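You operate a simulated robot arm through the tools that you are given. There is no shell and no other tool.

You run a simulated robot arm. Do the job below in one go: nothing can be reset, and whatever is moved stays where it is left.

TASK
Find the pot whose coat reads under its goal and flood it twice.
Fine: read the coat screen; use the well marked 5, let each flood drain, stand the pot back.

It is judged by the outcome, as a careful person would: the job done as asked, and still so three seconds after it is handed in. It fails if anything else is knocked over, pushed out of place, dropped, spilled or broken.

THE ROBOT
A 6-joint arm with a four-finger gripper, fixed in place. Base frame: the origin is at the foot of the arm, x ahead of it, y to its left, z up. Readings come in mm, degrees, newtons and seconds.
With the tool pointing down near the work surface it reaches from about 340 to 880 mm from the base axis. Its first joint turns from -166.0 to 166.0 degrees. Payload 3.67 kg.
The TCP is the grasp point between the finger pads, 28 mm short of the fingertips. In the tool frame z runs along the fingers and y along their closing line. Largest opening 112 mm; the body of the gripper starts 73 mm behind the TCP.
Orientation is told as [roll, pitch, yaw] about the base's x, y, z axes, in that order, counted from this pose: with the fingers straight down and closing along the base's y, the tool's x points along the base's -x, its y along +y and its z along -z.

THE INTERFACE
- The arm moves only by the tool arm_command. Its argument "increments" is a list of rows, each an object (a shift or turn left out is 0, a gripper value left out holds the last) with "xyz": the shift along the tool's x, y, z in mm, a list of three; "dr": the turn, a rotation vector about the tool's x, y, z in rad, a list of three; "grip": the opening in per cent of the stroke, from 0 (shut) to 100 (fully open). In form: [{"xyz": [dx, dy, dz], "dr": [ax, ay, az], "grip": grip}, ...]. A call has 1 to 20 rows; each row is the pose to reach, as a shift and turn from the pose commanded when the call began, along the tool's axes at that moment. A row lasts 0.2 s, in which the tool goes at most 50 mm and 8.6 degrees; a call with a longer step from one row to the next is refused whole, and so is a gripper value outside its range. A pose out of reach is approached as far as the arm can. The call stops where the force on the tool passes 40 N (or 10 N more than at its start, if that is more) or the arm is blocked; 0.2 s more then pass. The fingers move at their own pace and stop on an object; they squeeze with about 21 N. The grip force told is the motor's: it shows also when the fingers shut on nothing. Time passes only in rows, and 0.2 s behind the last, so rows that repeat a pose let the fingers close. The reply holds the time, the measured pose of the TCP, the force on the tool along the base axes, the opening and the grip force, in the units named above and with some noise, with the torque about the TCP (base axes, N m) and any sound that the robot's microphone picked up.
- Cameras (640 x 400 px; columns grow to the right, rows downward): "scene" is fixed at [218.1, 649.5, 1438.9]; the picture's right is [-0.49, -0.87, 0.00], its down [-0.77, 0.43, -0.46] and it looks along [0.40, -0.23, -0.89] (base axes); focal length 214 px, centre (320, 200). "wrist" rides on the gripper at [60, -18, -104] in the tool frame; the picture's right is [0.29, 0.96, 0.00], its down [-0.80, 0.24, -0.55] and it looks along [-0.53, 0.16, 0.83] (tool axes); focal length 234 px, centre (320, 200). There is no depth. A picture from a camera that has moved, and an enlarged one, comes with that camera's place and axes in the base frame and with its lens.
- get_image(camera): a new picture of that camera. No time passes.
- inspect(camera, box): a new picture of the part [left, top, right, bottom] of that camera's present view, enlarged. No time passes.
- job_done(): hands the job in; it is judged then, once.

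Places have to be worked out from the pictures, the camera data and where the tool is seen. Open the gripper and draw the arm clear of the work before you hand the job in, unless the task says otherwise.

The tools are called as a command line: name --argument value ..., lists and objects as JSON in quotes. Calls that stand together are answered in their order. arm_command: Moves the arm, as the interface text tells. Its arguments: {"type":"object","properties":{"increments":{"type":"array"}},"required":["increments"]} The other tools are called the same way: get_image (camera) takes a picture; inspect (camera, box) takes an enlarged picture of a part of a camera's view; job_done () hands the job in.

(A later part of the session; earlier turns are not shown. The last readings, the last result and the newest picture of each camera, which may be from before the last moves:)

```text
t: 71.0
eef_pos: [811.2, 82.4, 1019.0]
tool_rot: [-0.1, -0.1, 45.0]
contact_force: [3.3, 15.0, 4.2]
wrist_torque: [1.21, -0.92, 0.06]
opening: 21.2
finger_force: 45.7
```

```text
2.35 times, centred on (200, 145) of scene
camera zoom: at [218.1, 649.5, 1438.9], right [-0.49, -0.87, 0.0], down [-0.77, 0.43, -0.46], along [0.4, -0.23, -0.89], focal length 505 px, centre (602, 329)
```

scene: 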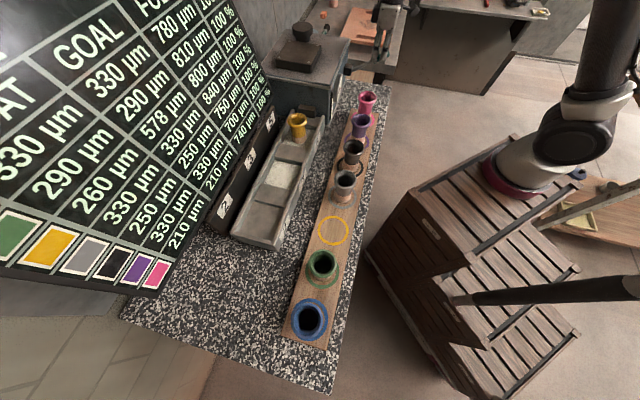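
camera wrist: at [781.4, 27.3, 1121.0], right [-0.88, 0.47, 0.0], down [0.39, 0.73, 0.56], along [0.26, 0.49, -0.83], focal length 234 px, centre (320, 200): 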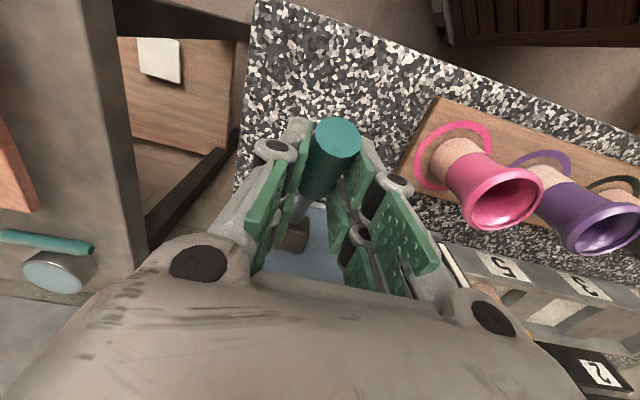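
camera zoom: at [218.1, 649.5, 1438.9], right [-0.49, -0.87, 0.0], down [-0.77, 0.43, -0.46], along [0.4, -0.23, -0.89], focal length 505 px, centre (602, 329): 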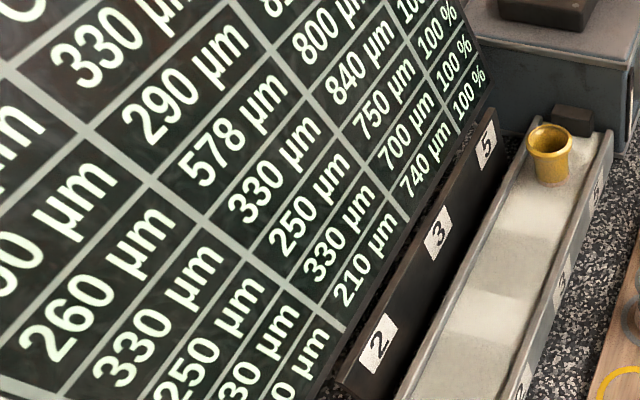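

The glaze level rose fast and already covers the weirs, so I return the lever upright now along its arc to stop the flow from going over the walls.

arm_command --increments '[{"xyz": [-11, 0, -11.4]}, {"xyz": [-23.6, 0, -21.2]}, {"xyz": [-37.3, 0, -29.2]}, {"xyz": [-52.1, 0, -35.1]}, {"xyz": [-67.5, 0, -39]}, {"xyz": [-79.3, 0, -40.2]}, {"xyz": [-85, 0, -40.2]}]'

inspect --camera "scene" --box '[220, 90, 340, 250]'

inspect --camera "scene" --box '[120, 60, 280, 230]'

inspect --camera "scene" --box '[320, 0, 400, 80]'

```text
t: 72.6
eef_pos: [870.8, 141.3, 1060.6]
tool_rot: [-0.2, -0.2, 45.0]
contact_force: [-17.3, -2.0, 11.7]
wrist_torque: [-0.93, 1.36, -0.16]
opening: 21.3
finger_force: 45.0
```

```text
2.50 times, centred on (280, 170) of scene
camera zoom: at [218.1, 649.5, 1438.9], right [-0.49, -0.87, 0.0], down [-0.77, 0.43, -0.46], along [0.4, -0.23, -0.89], focal length 536 px, centre (420, 275)
```

zoom: 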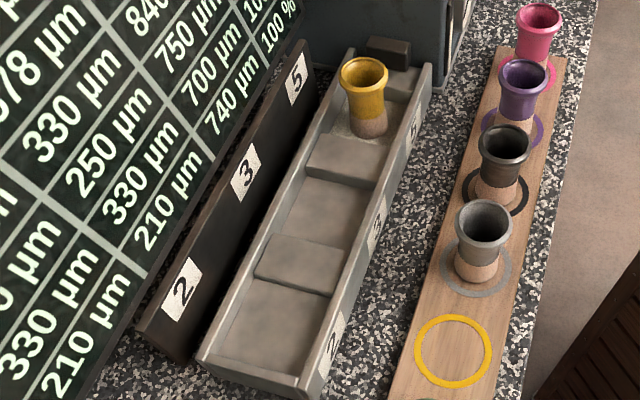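

```text
2.35 times, centred on (200, 145) of scene
camera zoom: at [218.1, 649.5, 1438.9], right [-0.49, -0.87, 0.0], down [-0.77, 0.43, -0.46], along [0.4, -0.23, -0.89], focal length 505 px, centre (602, 329)
```

zoom: 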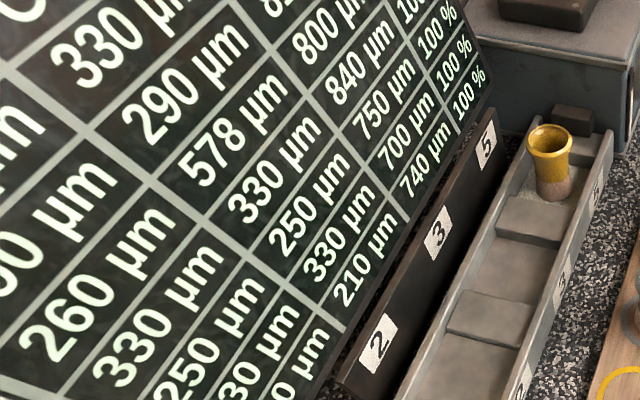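

```text
5.00 times, centred on (360, 40) of scene
camera zoom: at [218.1, 649.5, 1438.9], right [-0.49, -0.87, 0.0], down [-0.77, 0.43, -0.46], along [0.4, -0.23, -0.89], focal length 1072 px, centre (120, 1000)
```

zoom: 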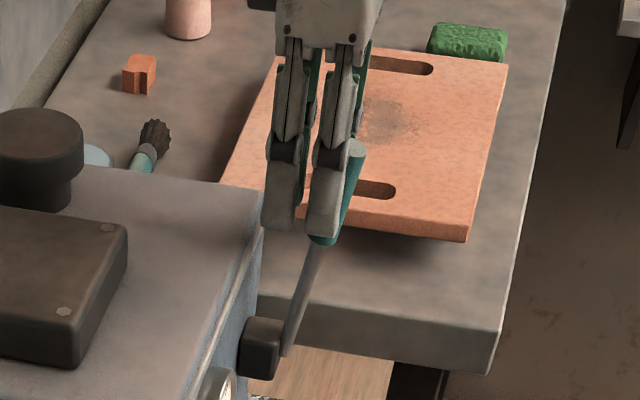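

The glaze has drained almost completely, and nothing went over the walls. The handle slipped in the fingers, so the lever still leans about 15°. I wait a second and look again at the well and the yellow row.

arm_command --increments '[{"xyz": [0, 0, 0]}, {"xyz": [0, 0, 0]}, {"xyz": [0, 0, 0]}, {"xyz": [0, 0, 0]}]'

inspect --camera "scene" --box '[220, 90, 340, 250]'

inspect --camera "scene" --box '[0, 0, 280, 300]'

inspect --camera "wrist" --box '[220, 80, 540, 300]'

```text
t: 73.6
eef_pos: [870.6, 142.8, 1060.5]
tool_rot: [-0.2, -0.2, 45.0]
contact_force: [-12.4, 0.0, 18.7]
wrist_torque: [-0.53, 0.89, -0.15]
opening: 21.2
finger_force: 44.9
```

```text
2.50 times, centred on (280, 170) of scene
camera zoom: at [218.1, 649.5, 1438.9], right [-0.49, -0.87, 0.0], down [-0.77, 0.43, -0.46], along [0.4, -0.23, -0.89], focal length 536 px, centre (420, 275)
```

zoom: 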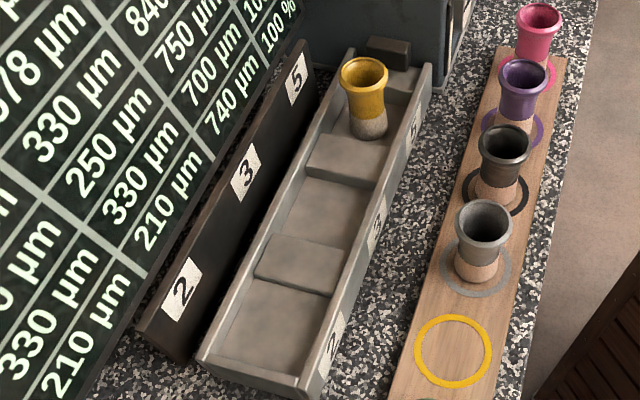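

```text
1.33 times, centred on (140, 150) of scene
camera zoom: at [218.1, 649.5, 1438.9], right [-0.49, -0.87, 0.0], down [-0.77, 0.43, -0.46], along [0.4, -0.23, -0.89], focal length 286 px, centre (560, 267)
```

zoom: 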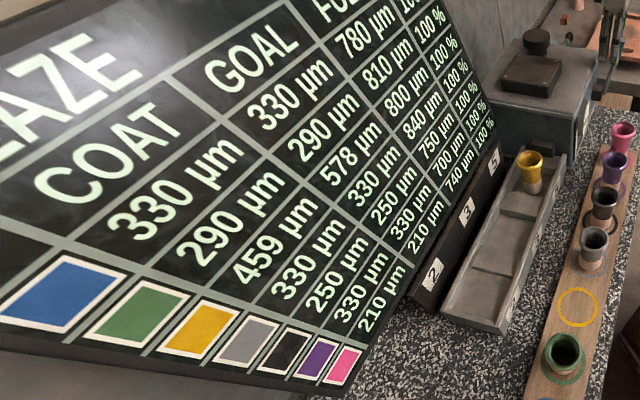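

```text
1.82 times, centred on (380, 190) of wrist
camera zoom: at [841.0, 87.1, 1162.5], right [-0.88, 0.47, 0.0], down [0.39, 0.73, 0.56], along [0.27, 0.49, -0.83], focal length 426 px, centre (211, 218)
```

zoom: 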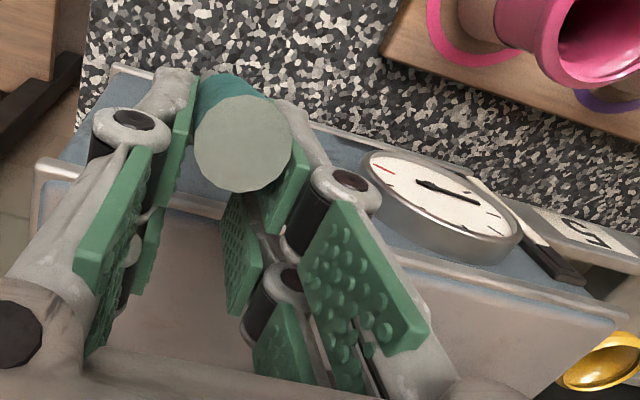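

The yellow row now reads 459 µm, so the first flood counted and the well is empty. I'll look closer at the yellow row and the lever before the second flood.

inspect --camera "scene" --box '[60, 100, 220, 220]'

inspect --camera "scene" --box '[140, 0, 260, 100]'

inspect --camera "scene" --box '[320, 0, 400, 80]'

inspect --camera "scene" --box '[260, 90, 340, 150]'

```text
3.33 times, centred on (140, 160) of scene
camera zoom: at [218.1, 649.5, 1438.9], right [-0.49, -0.87, 0.0], down [-0.77, 0.43, -0.46], along [0.4, -0.23, -0.89], focal length 715 px, centre (920, 333)
```

zoom: 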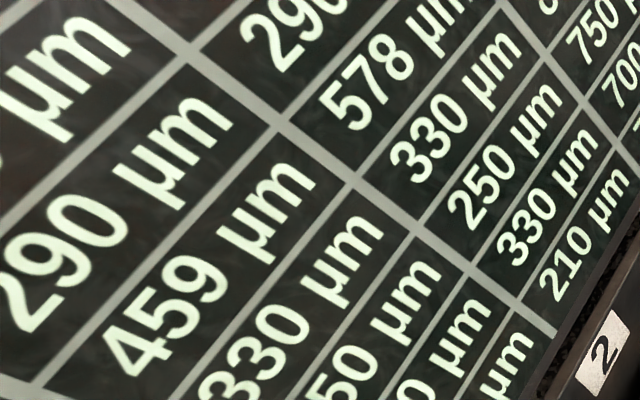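

```text
4.00 times, centred on (200, 50) of scene
camera zoom: at [218.1, 649.5, 1438.9], right [-0.49, -0.87, 0.0], down [-0.77, 0.43, -0.46], along [0.4, -0.23, -0.89], focal length 858 px, centre (800, 800)
```

zoom: 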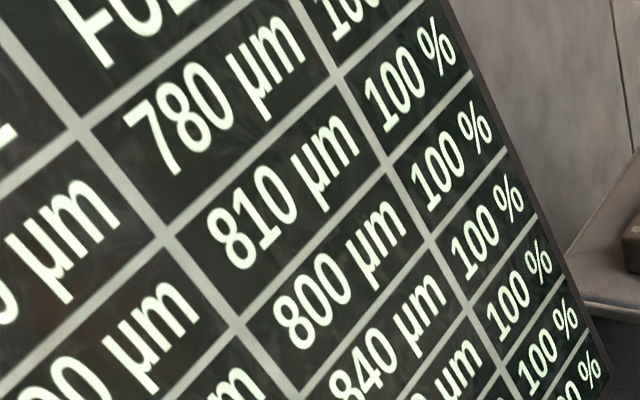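

```text
5.00 times, centred on (360, 40) of scene
camera zoom: at [218.1, 649.5, 1438.9], right [-0.49, -0.87, 0.0], down [-0.77, 0.43, -0.46], along [0.4, -0.23, -0.89], focal length 1072 px, centre (120, 1000)
```

zoom: 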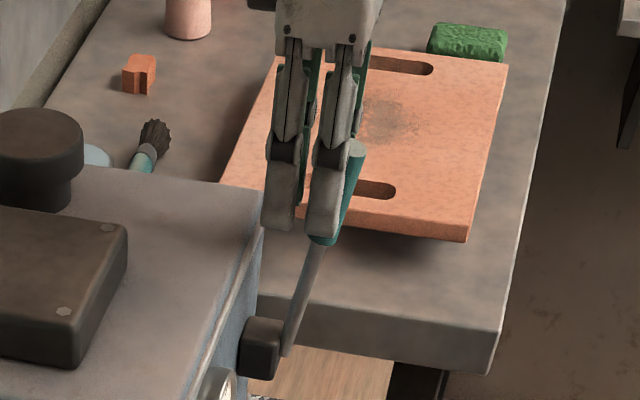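

```text
6.67 times, centred on (300, 120) of scene
camera zoom: at [218.1, 649.5, 1438.9], right [-0.49, -0.87, 0.0], down [-0.77, 0.43, -0.46], along [0.4, -0.23, -0.89], focal length 1430 px, centre (453, 733)
```

zoom: 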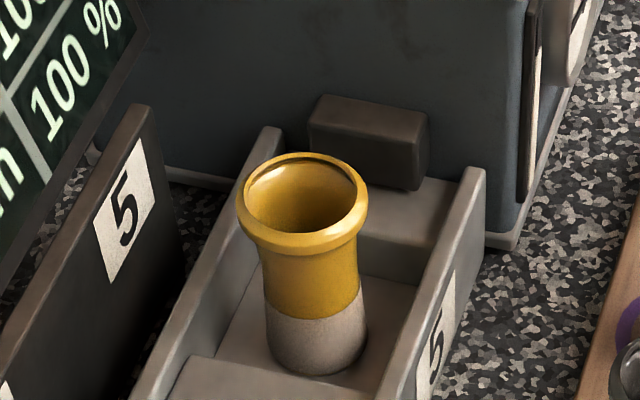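

The flood added 199 µm (260→459) and the well is dry, which fits a second similar flood landing close to the 578 goal. The lever's resistance flips sign with direction, so it's plain friction and the lever stays where it is left. For better control I'll release, rise and turn the gripper 90°, so one finger is in front of the handle and one behind it.

arm_command --increments '[{"grip": 30}, {"grip": 50}, {"grip": 60}, {"xyz": [0, 0, -20]}, {"xyz": [0, 0, -45]}, {"xyz": [0, 0, -70]}, {"xyz": [0, 0, -95]}, {"xyz": [0, 0, -95]}]'

inspect --camera "scene" --box '[320, 0, 400, 80]'

inspect --camera "scene" --box '[60, 100, 220, 220]'

inspect --camera "scene" --box '[220, 90, 340, 250]'

```text
t: 75.4
eef_pos: [870.3, 142.0, 1154.0]
tool_rot: [-0.1, -0.1, 45.0]
contact_force: [-0.2, -0.1, -0.2]
wrist_torque: [0.0, 0.01, 0.01]
opening: 67.2
finger_force: 0.1
```

```text
5.00 times, centred on (360, 40) of scene
camera zoom: at [218.1, 649.5, 1438.9], right [-0.49, -0.87, 0.0], down [-0.77, 0.43, -0.46], along [0.4, -0.23, -0.89], focal length 1072 px, centre (120, 1000)
```

zoom: 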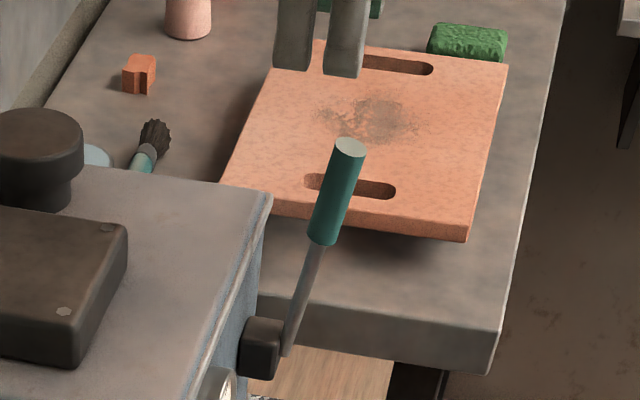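

```text
3.33 times, centred on (140, 160) of scene
camera zoom: at [218.1, 649.5, 1438.9], right [-0.49, -0.87, 0.0], down [-0.77, 0.43, -0.46], along [0.4, -0.23, -0.89], focal length 715 px, centre (920, 333)
```

zoom: 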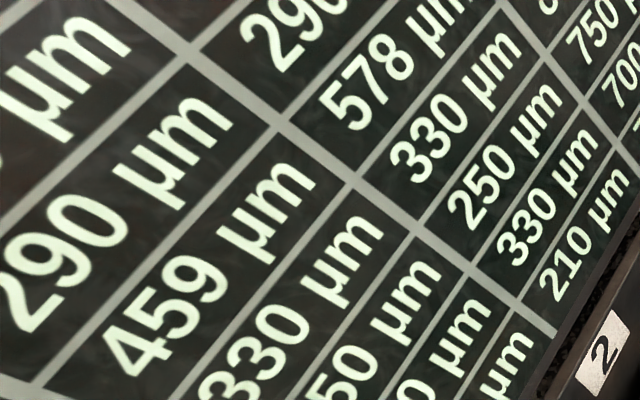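

```text
2.50 times, centred on (280, 170) of scene
camera zoom: at [218.1, 649.5, 1438.9], right [-0.49, -0.87, 0.0], down [-0.77, 0.43, -0.46], along [0.4, -0.23, -0.89], focal length 536 px, centre (420, 275)
```

zoom: 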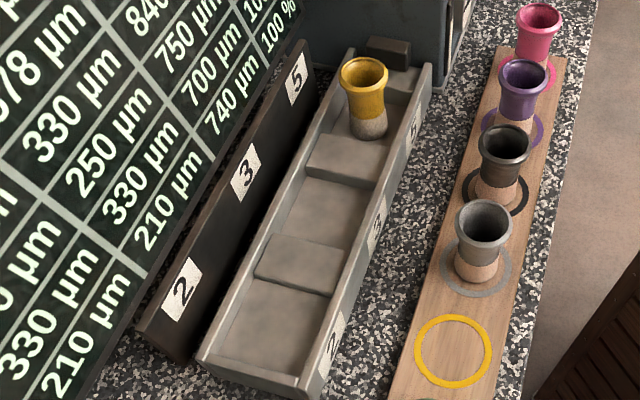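

The lever stayed put at about 12° and the reading is steady at 459. Now I rotate the gripper by −90° at this safe height while centring over the handle.

arm_command --increments '[{"xyz": [2, 0.1, 0], "dr": [0, 0, 0.1428]}, {"xyz": [4, 0.3, 0], "dr": [0, 0, 0.2856]}, {"xyz": [6, 0.4, 0], "dr": [0, 0, 0.4284]}, {"xyz": [8, 0.5, 0], "dr": [0, 0, 0.5712]}, {"xyz": [10, 0.7, 0], "dr": [0, 0, 0.714]}, {"xyz": [12, 0.8, 0], "dr": [0, 0, 0.8568]}, {"xyz": [14, 1, 0], "dr": [0, 0, 0.9996]}, {"xyz": [16, 1.1, 0], "dr": [0, 0, 1.1424]}, {"xyz": [18, 1.3, 0], "dr": [0, 0, 1.2852]}, {"xyz": [20, 1.4, 0], "dr": [0, 0, 1.428]}, {"xyz": [20.8, 1.5, 0], "dr": [0, 0, 1.5708]}, {"xyz": [20.8, 1.5, 0], "dr": [0, 0, 1.5708]}]'

get_image --camera "wrist"

get_image --camera "scene"

```text
t: 78.0
eef_pos: [856.1, 129.3, 1153.6]
tool_rot: [0.1, -0.2, -45.2]
contact_force: [-0.4, 0.1, 0.0]
wrist_torque: [-0.02, -0.01, -0.03]
opening: 67.2
finger_force: 0.2
```

```text
taken
camera wrist: at [799.9, 157.6, 1256.1], right [0.47, 0.88, 0.0], down [0.73, -0.4, 0.56], along [0.49, -0.26, -0.83], focal length 234 px, centre (320, 200)
```

wrist: 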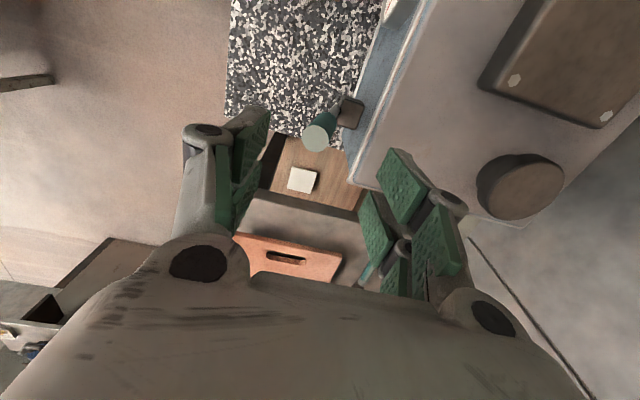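

```text
taken
```

scene: 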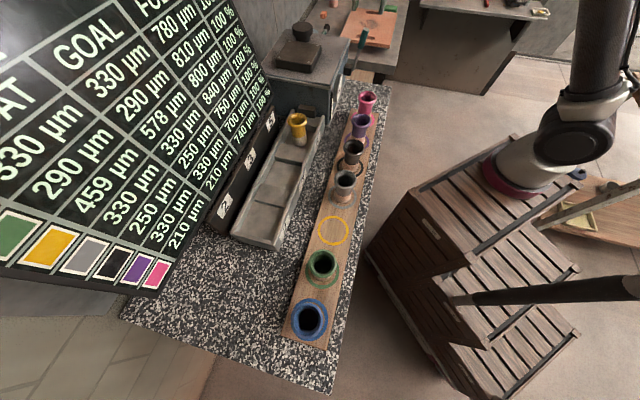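

Aligned: the handle top is within 2–3 mm of the tool axis. I set a 54 mm gap and lower to z≈1048, with the fingers loosely in front of and behind the handle.

arm_command --increments '[{"grip": 48}, {"xyz": [0, 0, 20]}, {"xyz": [0, 0, 40]}, {"xyz": [0, 0, 60]}, {"xyz": [0, 0, 80]}, {"xyz": [0, 0, 97]}, {"xyz": [0, 0, 105]}]'

get_image --camera "wrist"

inspect --camera "scene" --box '[320, 0, 400, 80]'

```text
t: 79.6
eef_pos: [855.7, 128.2, 1047.4]
tool_rot: [0.2, -0.1, -45.0]
contact_force: [0.1, 0.4, 0.5]
wrist_torque: [-0.01, 0.0, 0.01]
opening: 53.9
finger_force: 0.0
```

```text
taken
camera wrist: at [800.5, 157.7, 1150.1], right [0.47, 0.88, 0.0], down [0.73, -0.39, 0.56], along [0.49, -0.26, -0.83], focal length 234 px, centre (320, 200)
```

wrist: 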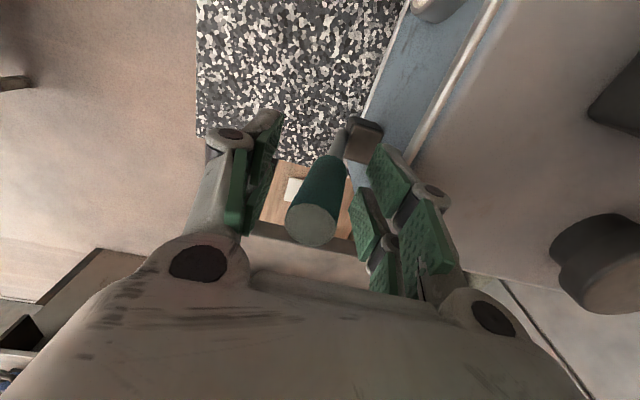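

```text
5.00 times, centred on (360, 40) of scene
camera zoom: at [218.1, 649.5, 1438.9], right [-0.49, -0.87, 0.0], down [-0.77, 0.43, -0.46], along [0.4, -0.23, -0.89], focal length 1072 px, centre (120, 1000)
```

zoom: 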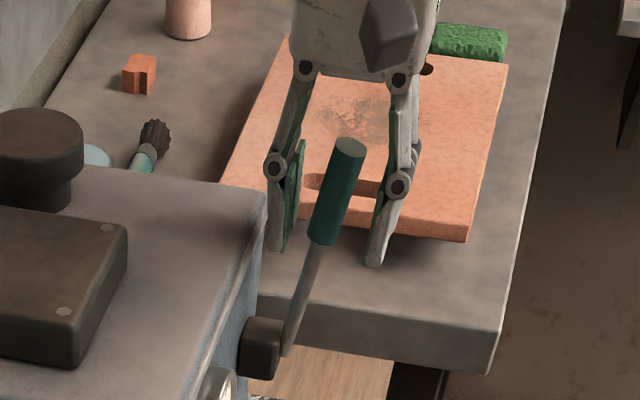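

The side view shows one finger behind and one in front of the handle, with clearance. I pull slowly toward −v to about 32°, below where the flow started last time, to check the contact and force.

arm_command --increments '[{"xyz": [0, -4, 1]}, {"xyz": [0, -8, 2]}, {"xyz": [0, -12, 3]}, {"xyz": [0, -16, 4]}, {"xyz": [0, -20, 5]}, {"xyz": [0, -24, 6]}, {"xyz": [0, -28, 7]}, {"xyz": [0, -32, 7.4]}, {"xyz": [0, -35, 7.4]}]'

inspect --camera "scene" --box '[320, 0, 400, 80]'

inspect --camera "scene" --box '[220, 90, 340, 250]'

```text
t: 81.6
eef_pos: [830.1, 103.3, 1041.0]
tool_rot: [0.1, -0.2, -45.1]
contact_force: [2.0, 0.7, 0.0]
wrist_torque: [0.01, -0.01, 0.01]
opening: 54.1
finger_force: 0.7
```

```text
5.00 times, centred on (360, 40) of scene
camera zoom: at [218.1, 649.5, 1438.9], right [-0.49, -0.87, 0.0], down [-0.77, 0.43, -0.46], along [0.4, -0.23, -0.89], focal length 1072 px, centre (120, 1000)
```

zoom: 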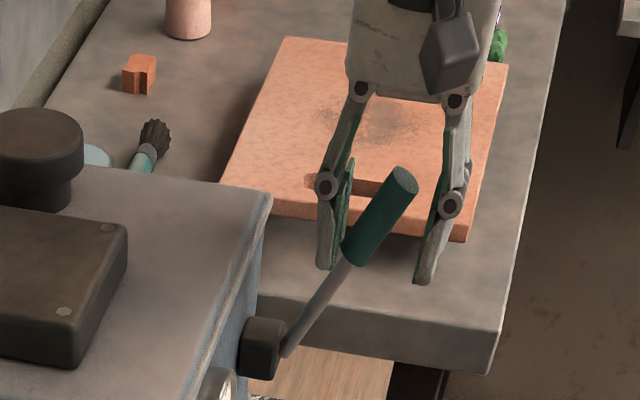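

```text
2.50 times, centred on (280, 170) of scene
camera zoom: at [218.1, 649.5, 1438.9], right [-0.49, -0.87, 0.0], down [-0.77, 0.43, -0.46], along [0.4, -0.23, -0.89], focal length 536 px, centre (420, 275)
```

zoom: 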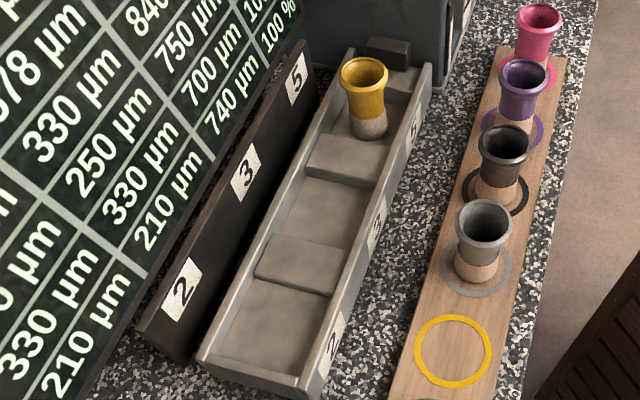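

The hook works with only about 2 N of force, and the lever is at about 28° with no flow. Re-deriving the earlier flood, it opened somewhere between 42° and 55°. I widen slightly to 60 mm and bring the lever to just about 42°.

arm_command --increments '[{"grip": 54}, {"xyz": [0, -4, 1.5]}, {"xyz": [0, -8, 3]}, {"xyz": [0, -12, 4.5]}, {"xyz": [0, -15, 6]}, {"xyz": [0, -17, 6]}]'

inspect --camera "scene" --box '[320, 0, 400, 80]'

inspect --camera "scene" --box '[220, 90, 340, 250]'

```text
t: 83.0
eef_pos: [819.6, 90.4, 1035.4]
tool_rot: [0.1, -0.1, -45.0]
contact_force: [0.0, 0.7, 0.0]
wrist_torque: [-0.02, 0.0, 0.01]
opening: 60.8
finger_force: 0.2
```

```text
5.00 times, centred on (360, 40) of scene
camera zoom: at [218.1, 649.5, 1438.9], right [-0.49, -0.87, 0.0], down [-0.77, 0.43, -0.46], along [0.4, -0.23, -0.89], focal length 1072 px, centre (120, 1000)
```

zoom: 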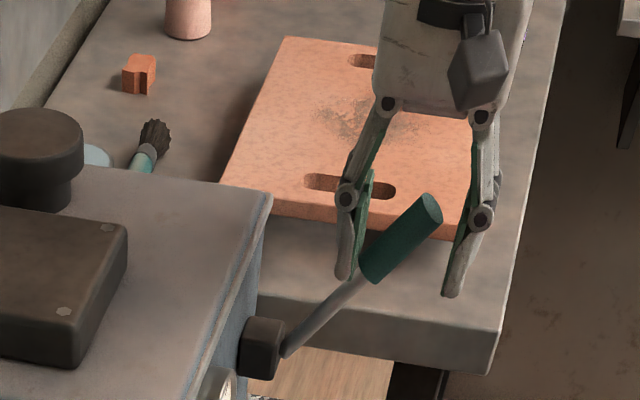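

```text
2.50 times, centred on (280, 170) of scene
camera zoom: at [218.1, 649.5, 1438.9], right [-0.49, -0.87, 0.0], down [-0.77, 0.43, -0.46], along [0.4, -0.23, -0.89], focal length 536 px, centre (420, 275)
```

zoom: 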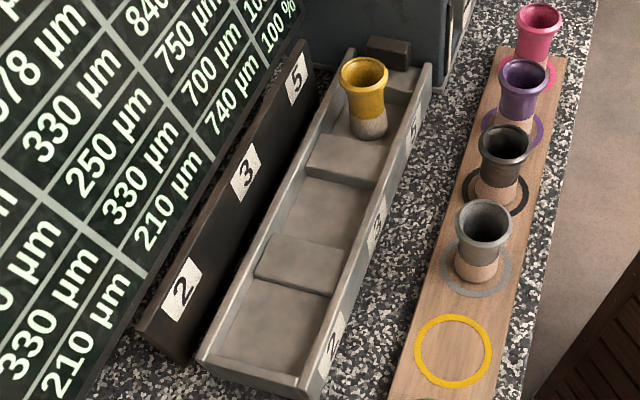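

Lever at about 39°, no flow, no load. Now the second flood in one continuous call: pull to about 56°, hold 0.4 s, then push the lever back to near upright with the front finger.

arm_command --increments '[{"xyz": [0, -4.5, 1.2]}, {"xyz": [0, -9.5, 2.5]}, {"xyz": [0, -14.5, 3.7]}, {"xyz": [0, -19.5, 5]}, {"xyz": [0, -24, 6.2]}, {"xyz": [0, -28.5, 7.4]}, {"xyz": [0, -28.5, 7.4]}, {"xyz": [0, -28.5, 7.4]}, {"xyz": [0, -20.5, 7.4]}, {"xyz": [0, -6.5, 7.4]}, {"xyz": [0, 7.5, 5]}, {"xyz": [0, 21.5, 1]}, {"xyz": [0, 35.5, -4]}, {"xyz": [0, 49.5, -10]}, {"xyz": [0, 61.5, -16]}, {"xyz": [0, 73.5, -22]}, {"xyz": [0, 82, -25]}]'

inspect --camera "scene" --box '[220, 90, 340, 250]'

inspect --camera "scene" --box '[320, 0, 400, 80]'

inspect --camera "scene" --box '[60, 100, 220, 220]'

```text
t: 85.3
eef_pos: [815.5, 87.4, 1031.7]
tool_rot: [0.2, -0.3, -45.0]
contact_force: [-5.6, -2.9, 16.1]
wrist_torque: [0.57, -0.44, 0.07]
opening: 61.6
finger_force: 0.1
stopped in row 11: the force on the tool passed its limit at 42 N (the readings are from after the stop); the commanded pose is now the measured one
```

```text
2.50 times, centred on (280, 170) of scene
camera zoom: at [218.1, 649.5, 1438.9], right [-0.49, -0.87, 0.0], down [-0.77, 0.43, -0.46], along [0.4, -0.23, -0.89], focal length 536 px, centre (420, 275)
```

zoom: 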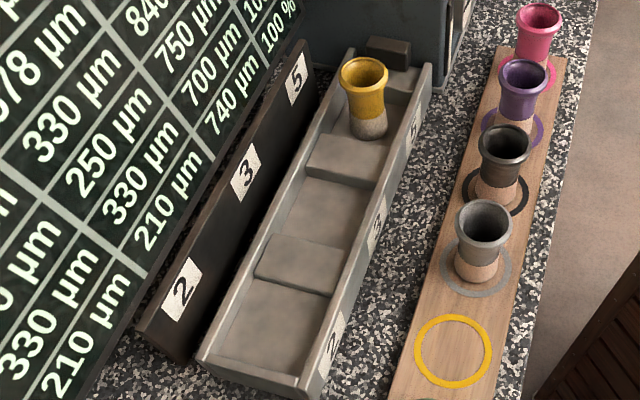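

```text
5.00 times, centred on (360, 40) of scene
camera zoom: at [218.1, 649.5, 1438.9], right [-0.49, -0.87, 0.0], down [-0.77, 0.43, -0.46], along [0.4, -0.23, -0.89], focal length 1072 px, centre (120, 1000)
```

zoom: 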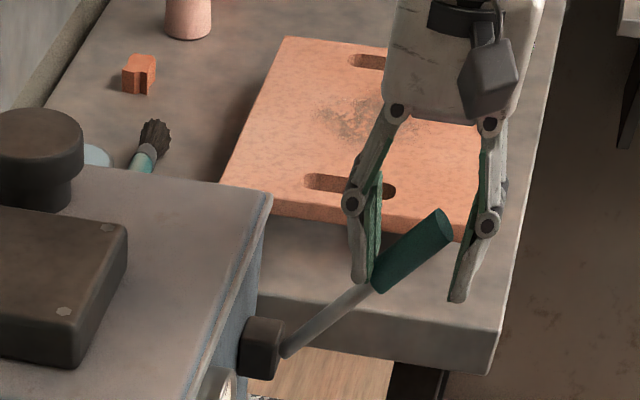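

```text
3.33 times, centred on (140, 160) of scene
camera zoom: at [218.1, 649.5, 1438.9], right [-0.49, -0.87, 0.0], down [-0.77, 0.43, -0.46], along [0.4, -0.23, -0.89], focal length 715 px, centre (920, 333)
```

zoom: 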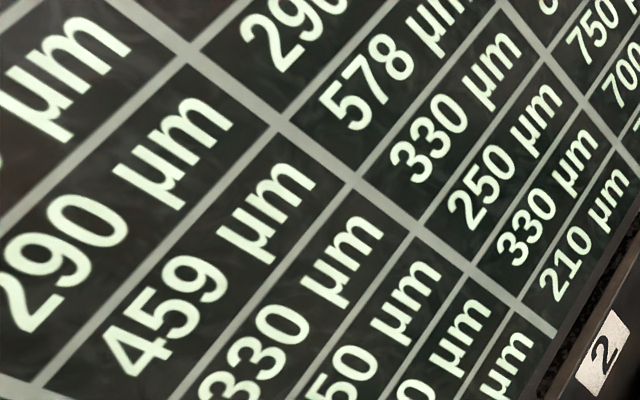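

The return stopped because the lever got pinched between both fingers at mid-angle: my gap was too small. The trough is dry and the reading is still 459, so I'll look closely at whether any glaze flowed at all.

inspect --camera "scene" --box '[260, 90, 340, 150]'

get_image --camera "wrist"

```text
6.67 times, centred on (300, 120) of scene
camera zoom: at [218.1, 649.5, 1438.9], right [-0.49, -0.87, 0.0], down [-0.77, 0.43, -0.46], along [0.4, -0.23, -0.89], focal length 1430 px, centre (453, 733)
```

zoom: 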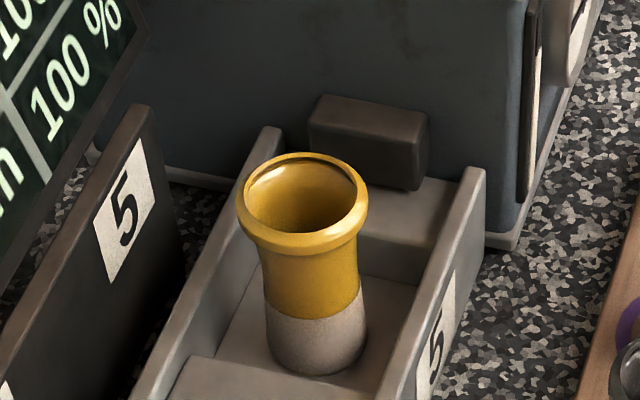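

```text
taken
camera wrist: at [759.4, 116.3, 1134.9], right [0.47, 0.88, 0.0], down [0.73, -0.39, 0.56], along [0.49, -0.26, -0.83], focal length 234 px, centre (320, 200)
```

wrist: 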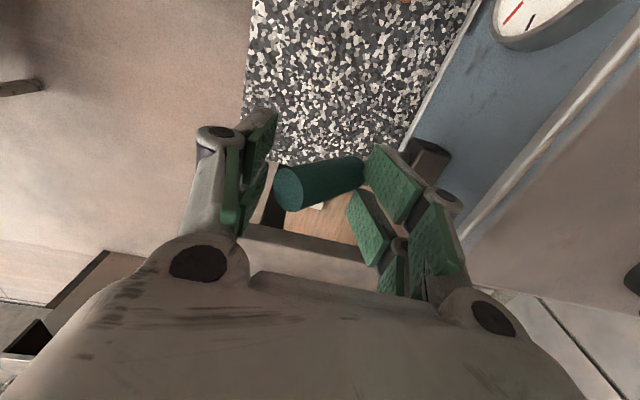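

No glaze flowed; the well and pot look exactly as before, so the lever stopped short of the threshold this time. The gauge needle is in view, so I'll zoom in on it.

inspect --camera "wrist" --box '[460, 0, 640, 60]'

inspect --camera "scene" --box '[300, 50, 360, 110]'

```text
3.56 times, centred on (550, 30) of wrist
camera zoom: at [759.4, 116.3, 1134.9], right [0.47, 0.88, 0.0], down [0.73, -0.39, 0.56], along [0.49, -0.26, -0.83], focal length 833 px, centre (-498, 804)
```

zoom: 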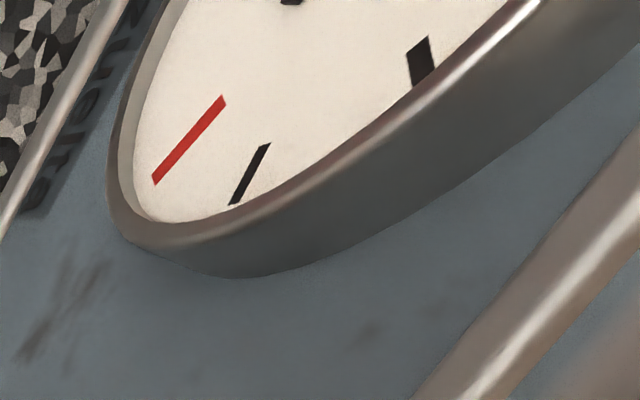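

```text
6.67 times, centred on (330, 80) of scene
camera zoom: at [218.1, 649.5, 1438.9], right [-0.49, -0.87, 0.0], down [-0.77, 0.43, -0.46], along [0.4, -0.23, -0.89], focal length 1430 px, centre (253, 1000)
```

zoom: 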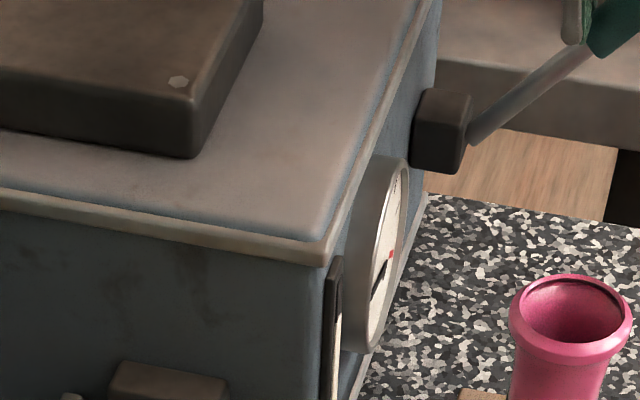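

I open the gripper to 80 mm to undo the pinch, which also gives room for the lever at every angle. Then I pull gently again, still just short of the previous reach.

arm_command --increments '[{"grip": 62}, {"grip": 72}, {"xyz": [0, -4, 1.5], "grip": 72}, {"xyz": [0, -8, 3]}, {"xyz": [0, -12, 3.7]}, {"xyz": [0, -15, 3.7]}]'

inspect --camera "scene" --box '[320, 0, 400, 80]'

inspect --camera "scene" --box '[220, 90, 340, 250]'

```text
t: 86.7
eef_pos: [804.7, 76.4, 1027.0]
tool_rot: [0.2, -0.3, -45.0]
contact_force: [-2.7, -2.0, 9.8]
wrist_torque: [0.38, -0.4, 0.0]
opening: 82.9
finger_force: 1.0
```

```text
5.00 times, centred on (360, 40) of scene
camera zoom: at [218.1, 649.5, 1438.9], right [-0.49, -0.87, 0.0], down [-0.77, 0.43, -0.46], along [0.4, -0.23, -0.89], focal length 1072 px, centre (120, 1000)
```

zoom: 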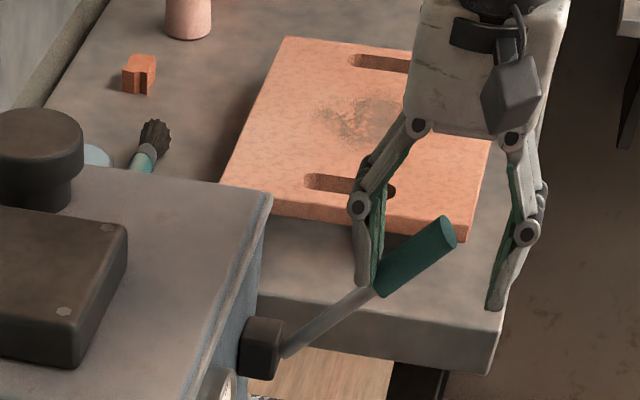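

```text
2.50 times, centred on (280, 170) of scene
camera zoom: at [218.1, 649.5, 1438.9], right [-0.49, -0.87, 0.0], down [-0.77, 0.43, -0.46], along [0.4, -0.23, -0.89], focal length 536 px, centre (420, 275)
```

zoom: 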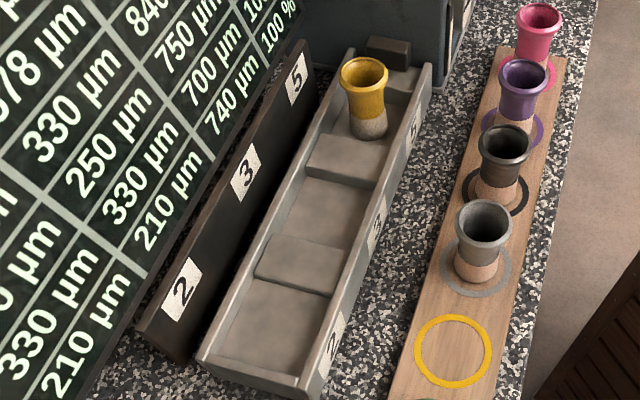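

The lever is at about 46° with a light load. I narrow the gap to about 70 mm, which is still enough to avoid pinching, and bring the lever to about 53°, just short of the earlier flood angle.

arm_command --increments '[{"xyz": [0, 0, 0], "grip": 67}, {"xyz": [0, -1, 0], "grip": 63}, {"xyz": [0, -4, 0]}, {"xyz": [0, -7, 0]}]'

inspect --camera "scene" --box '[320, 0, 400, 80]'

inspect --camera "scene" --box '[220, 90, 340, 250]'

```text
t: 87.7
eef_pos: [800.2, 72.4, 1026.0]
tool_rot: [0.1, -0.2, -44.9]
contact_force: [4.1, 4.1, -16.0]
wrist_torque: [-0.69, 0.72, -0.04]
opening: 70.9
finger_force: 0.2
```

```text
5.00 times, centred on (360, 40) of scene
camera zoom: at [218.1, 649.5, 1438.9], right [-0.49, -0.87, 0.0], down [-0.77, 0.43, -0.46], along [0.4, -0.23, -0.89], focal length 1072 px, centre (120, 1000)
```

zoom: 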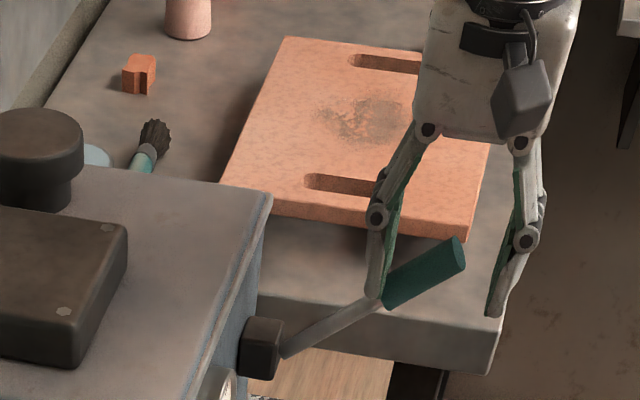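

```text
2.50 times, centred on (280, 170) of scene
camera zoom: at [218.1, 649.5, 1438.9], right [-0.49, -0.87, 0.0], down [-0.77, 0.43, -0.46], along [0.4, -0.23, -0.89], focal length 536 px, centre (420, 275)
```

zoom: 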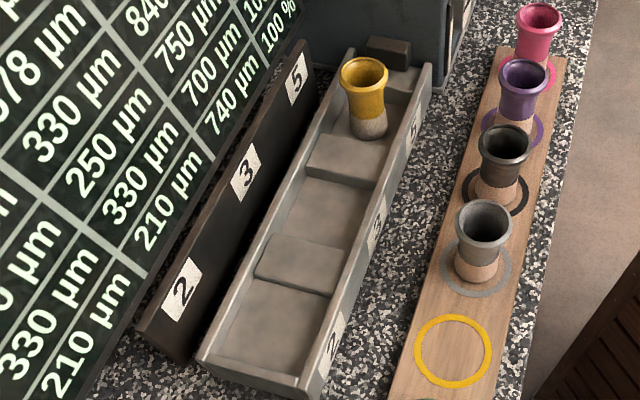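

The lever is at about 52° with no flow yet, but the fingertip has slid below the teal grip onto the rod shoulder (−16 N). I back off, rise 16 mm so the tip bears on the handle itself, and set a 58 mm gap.

arm_command --increments '[{"xyz": [0, 6, 0]}, {"xyz": [0, 9, -6]}, {"xyz": [0, 9, -12]}, {"xyz": [0, 9, -16]}, {"xyz": [0, 7, -16], "grip": 58}, {"xyz": [0, 3, -16], "grip": 52}, {"xyz": [0, -1, -16], "grip": 52}]'

inspect --camera "scene" --box '[320, 0, 400, 80]'

inspect --camera "scene" --box '[220, 90, 340, 250]'

inspect --camera "wrist" --box '[200, 80, 480, 300]'

```text
t: 89.3
eef_pos: [799.3, 71.0, 1042.1]
tool_rot: [0.2, -0.2, -45.0]
contact_force: [4.1, 2.8, -5.2]
wrist_torque: [0.0, -0.07, -0.05]
opening: 60.7
finger_force: 1.8
```

```text
5.00 times, centred on (360, 40) of scene
camera zoom: at [218.1, 649.5, 1438.9], right [-0.49, -0.87, 0.0], down [-0.77, 0.43, -0.46], along [0.4, -0.23, -0.89], focal length 1072 px, centre (120, 1000)
```

zoom: 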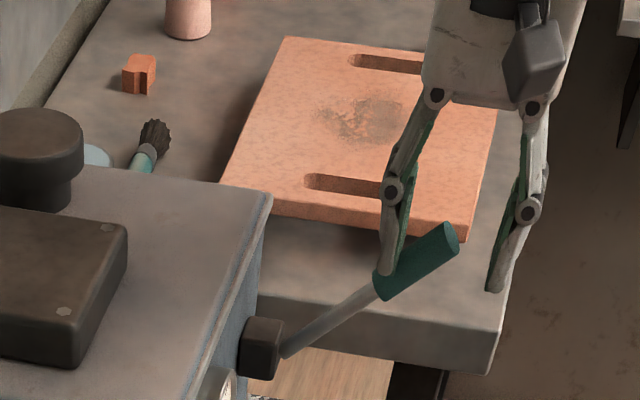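

```text
2.50 times, centred on (280, 170) of scene
camera zoom: at [218.1, 649.5, 1438.9], right [-0.49, -0.87, 0.0], down [-0.77, 0.43, -0.46], along [0.4, -0.23, -0.89], focal length 536 px, centre (420, 275)
```

zoom: 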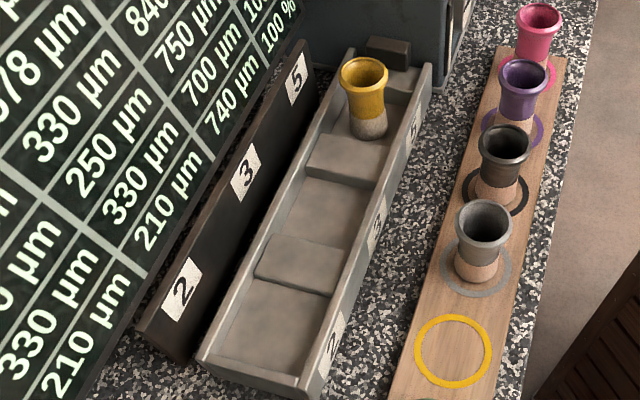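

```text
1.82 times, centred on (340, 190) of wrist
camera zoom: at [744.2, 100.8, 1145.0], right [0.47, 0.88, 0.0], down [0.73, -0.39, 0.56], along [0.49, -0.26, -0.83], focal length 426 px, centre (284, 218)
```

zoom: 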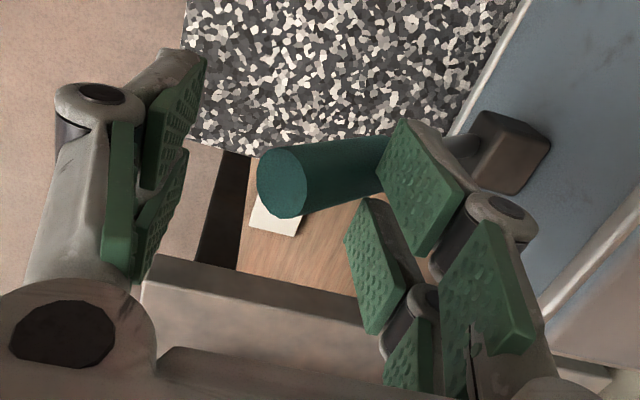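

The tip is on the handle again, with the lever around 47–49° and still no flow. I follow the true tangent (outward and down) in a small two-step move, then check for glaze.

arm_command --increments '[{"xyz": [0, -3.3, 3.8]}, {"xyz": [0, -6.4, 7.8]}]'

inspect --camera "scene" --box '[220, 90, 340, 250]'

inspect --camera "scene" --box '[320, 0, 400, 80]'

```text
t: 89.9
eef_pos: [794.4, 66.5, 1037.2]
tool_rot: [0.4, -0.4, -45.1]
contact_force: [4.3, 2.7, 14.3]
wrist_torque: [1.44, -1.46, -0.06]
opening: 63.8
finger_force: 5.6
```

```text
2.50 times, centred on (280, 170) of scene
camera zoom: at [218.1, 649.5, 1438.9], right [-0.49, -0.87, 0.0], down [-0.77, 0.43, -0.46], along [0.4, -0.23, -0.89], focal length 536 px, centre (420, 275)
```

zoom: 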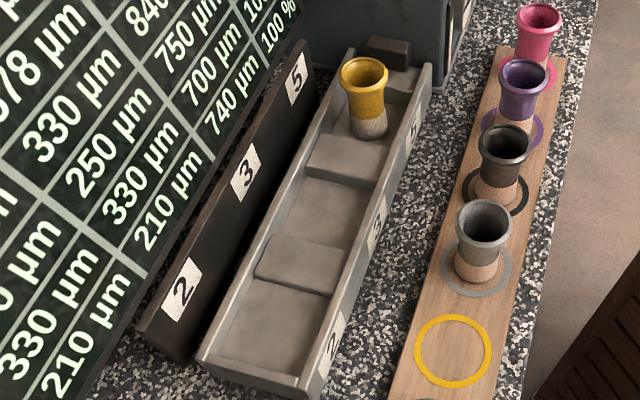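

```text
5.00 times, centred on (360, 40) of scene
camera zoom: at [218.1, 649.5, 1438.9], right [-0.49, -0.87, 0.0], down [-0.77, 0.43, -0.46], along [0.4, -0.23, -0.89], focal length 1072 px, centre (120, 1000)
```

zoom: 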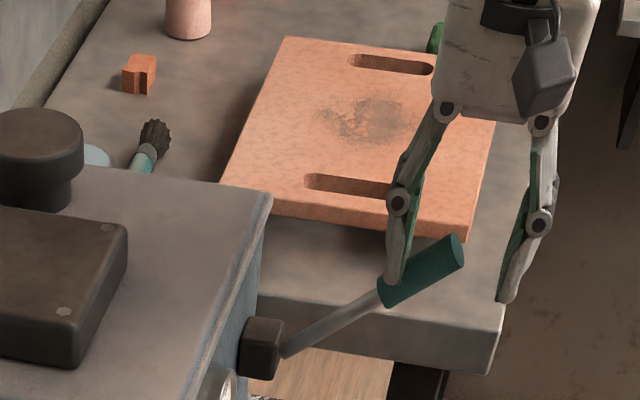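

About 51–52° and still dry. Another small two-step along the tangent, then look again.

arm_command --increments '[{"xyz": [0, -3.2, 4]}, {"xyz": [0, -6, 8]}]'

inspect --camera "scene" --box '[220, 90, 340, 250]'

inspect --camera "scene" --box '[320, 0, 400, 80]'

```text
t: 90.5
eef_pos: [789.3, 62.3, 1028.6]
tool_rot: [0.3, -0.2, -45.0]
contact_force: [3.6, 0.1, 26.1]
wrist_torque: [2.2, -2.28, -0.03]
opening: 64.8
finger_force: 5.5
```

```text
2.50 times, centred on (280, 170) of scene
camera zoom: at [218.1, 649.5, 1438.9], right [-0.49, -0.87, 0.0], down [-0.77, 0.43, -0.46], along [0.4, -0.23, -0.89], focal length 536 px, centre (420, 275)
```

zoom: 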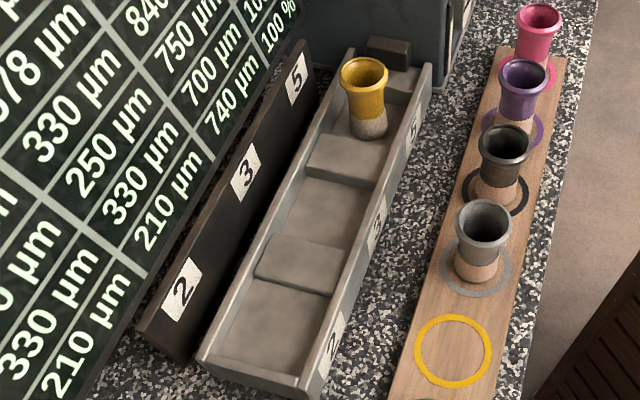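

```text
5.00 times, centred on (360, 40) of scene
camera zoom: at [218.1, 649.5, 1438.9], right [-0.49, -0.87, 0.0], down [-0.77, 0.43, -0.46], along [0.4, -0.23, -0.89], focal length 1072 px, centre (120, 1000)
```

zoom: 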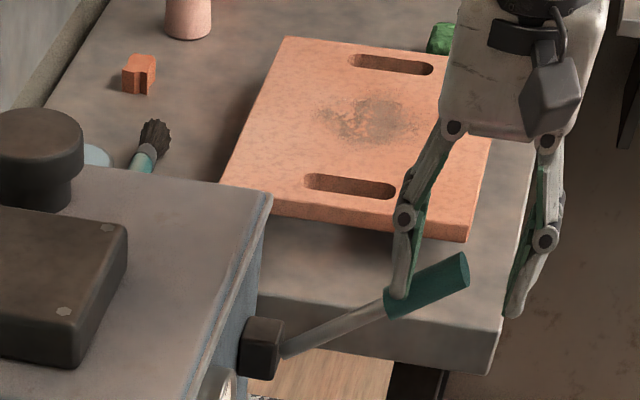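

About 58° now and still dry. Comparing the rod slope with the first flood's picture, that one was tilted slightly further, so the threshold is probably near 60°. I go a few millimetres further and look at once.

arm_command --increments '[{"xyz": [0, -2.5, 4]}]'

inspect --camera "scene" --box '[220, 90, 340, 250]'

inspect --camera "scene" --box '[320, 0, 400, 80]'

```text
t: 90.9
eef_pos: [789.0, 60.4, 1025.4]
tool_rot: [0.3, -0.3, -45.0]
contact_force: [1.0, 0.7, 28.4]
wrist_torque: [2.48, -2.48, -0.02]
opening: 64.2
finger_force: 5.5
```

```text
2.50 times, centred on (280, 170) of scene
camera zoom: at [218.1, 649.5, 1438.9], right [-0.49, -0.87, 0.0], down [-0.77, 0.43, -0.46], along [0.4, -0.23, -0.89], focal length 536 px, centre (420, 275)
```

zoom: 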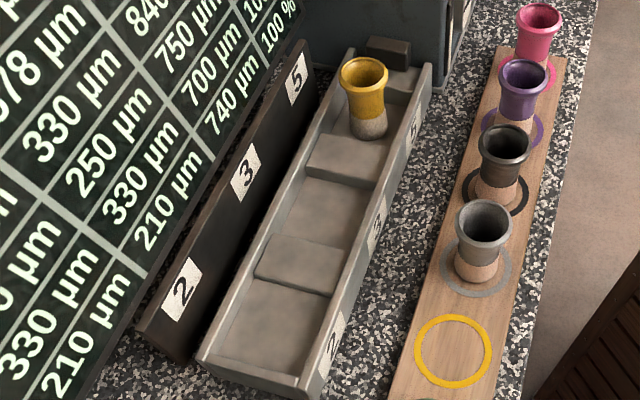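

```text
5.00 times, centred on (360, 40) of scene
camera zoom: at [218.1, 649.5, 1438.9], right [-0.49, -0.87, 0.0], down [-0.77, 0.43, -0.46], along [0.4, -0.23, -0.89], focal length 1072 px, centre (120, 1000)
```

zoom: 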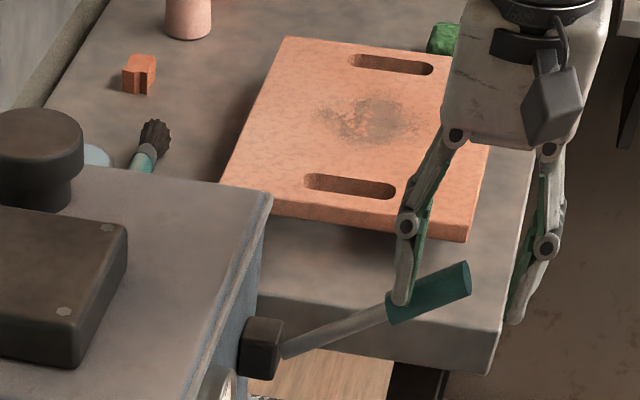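

At about 60° and still dry, roughly equal to where the first flood began. One more small step.

arm_command --increments '[{"xyz": [0, -2.2, 4]}]'

inspect --camera "scene" --box '[220, 90, 340, 250]'

inspect --camera "scene" --box '[320, 0, 400, 80]'

```text
t: 91.3
eef_pos: [788.7, 59.9, 1022.4]
tool_rot: [0.6, -0.4, -44.9]
contact_force: [-2.0, 6.1, 12.0]
wrist_torque: [0.41, -0.23, 0.17]
opening: 61.8
finger_force: 3.4
stopped in row 1: the force on the tool passed its limit at 44 N (the readings are from after the stop); the commanded pose is now the measured one
```

```text
2.50 times, centred on (280, 170) of scene
camera zoom: at [218.1, 649.5, 1438.9], right [-0.49, -0.87, 0.0], down [-0.77, 0.43, -0.46], along [0.4, -0.23, -0.89], focal length 536 px, centre (420, 275)
```

zoom: 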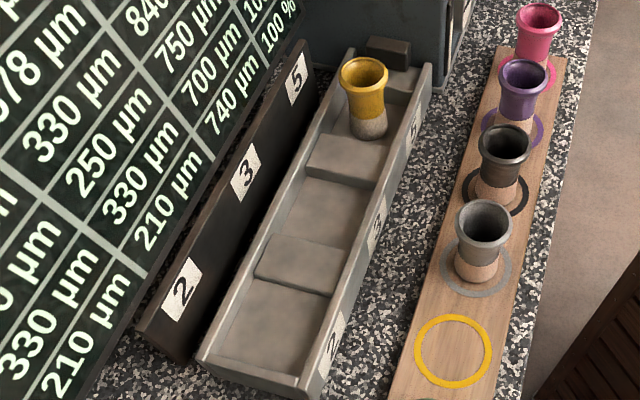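

```text
5.00 times, centred on (360, 40) of scene
camera zoom: at [218.1, 649.5, 1438.9], right [-0.49, -0.87, 0.0], down [-0.77, 0.43, -0.46], along [0.4, -0.23, -0.89], focal length 1072 px, centre (120, 1000)
```

zoom: 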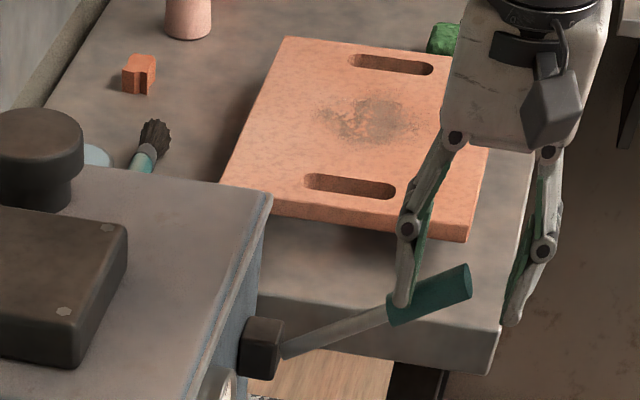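

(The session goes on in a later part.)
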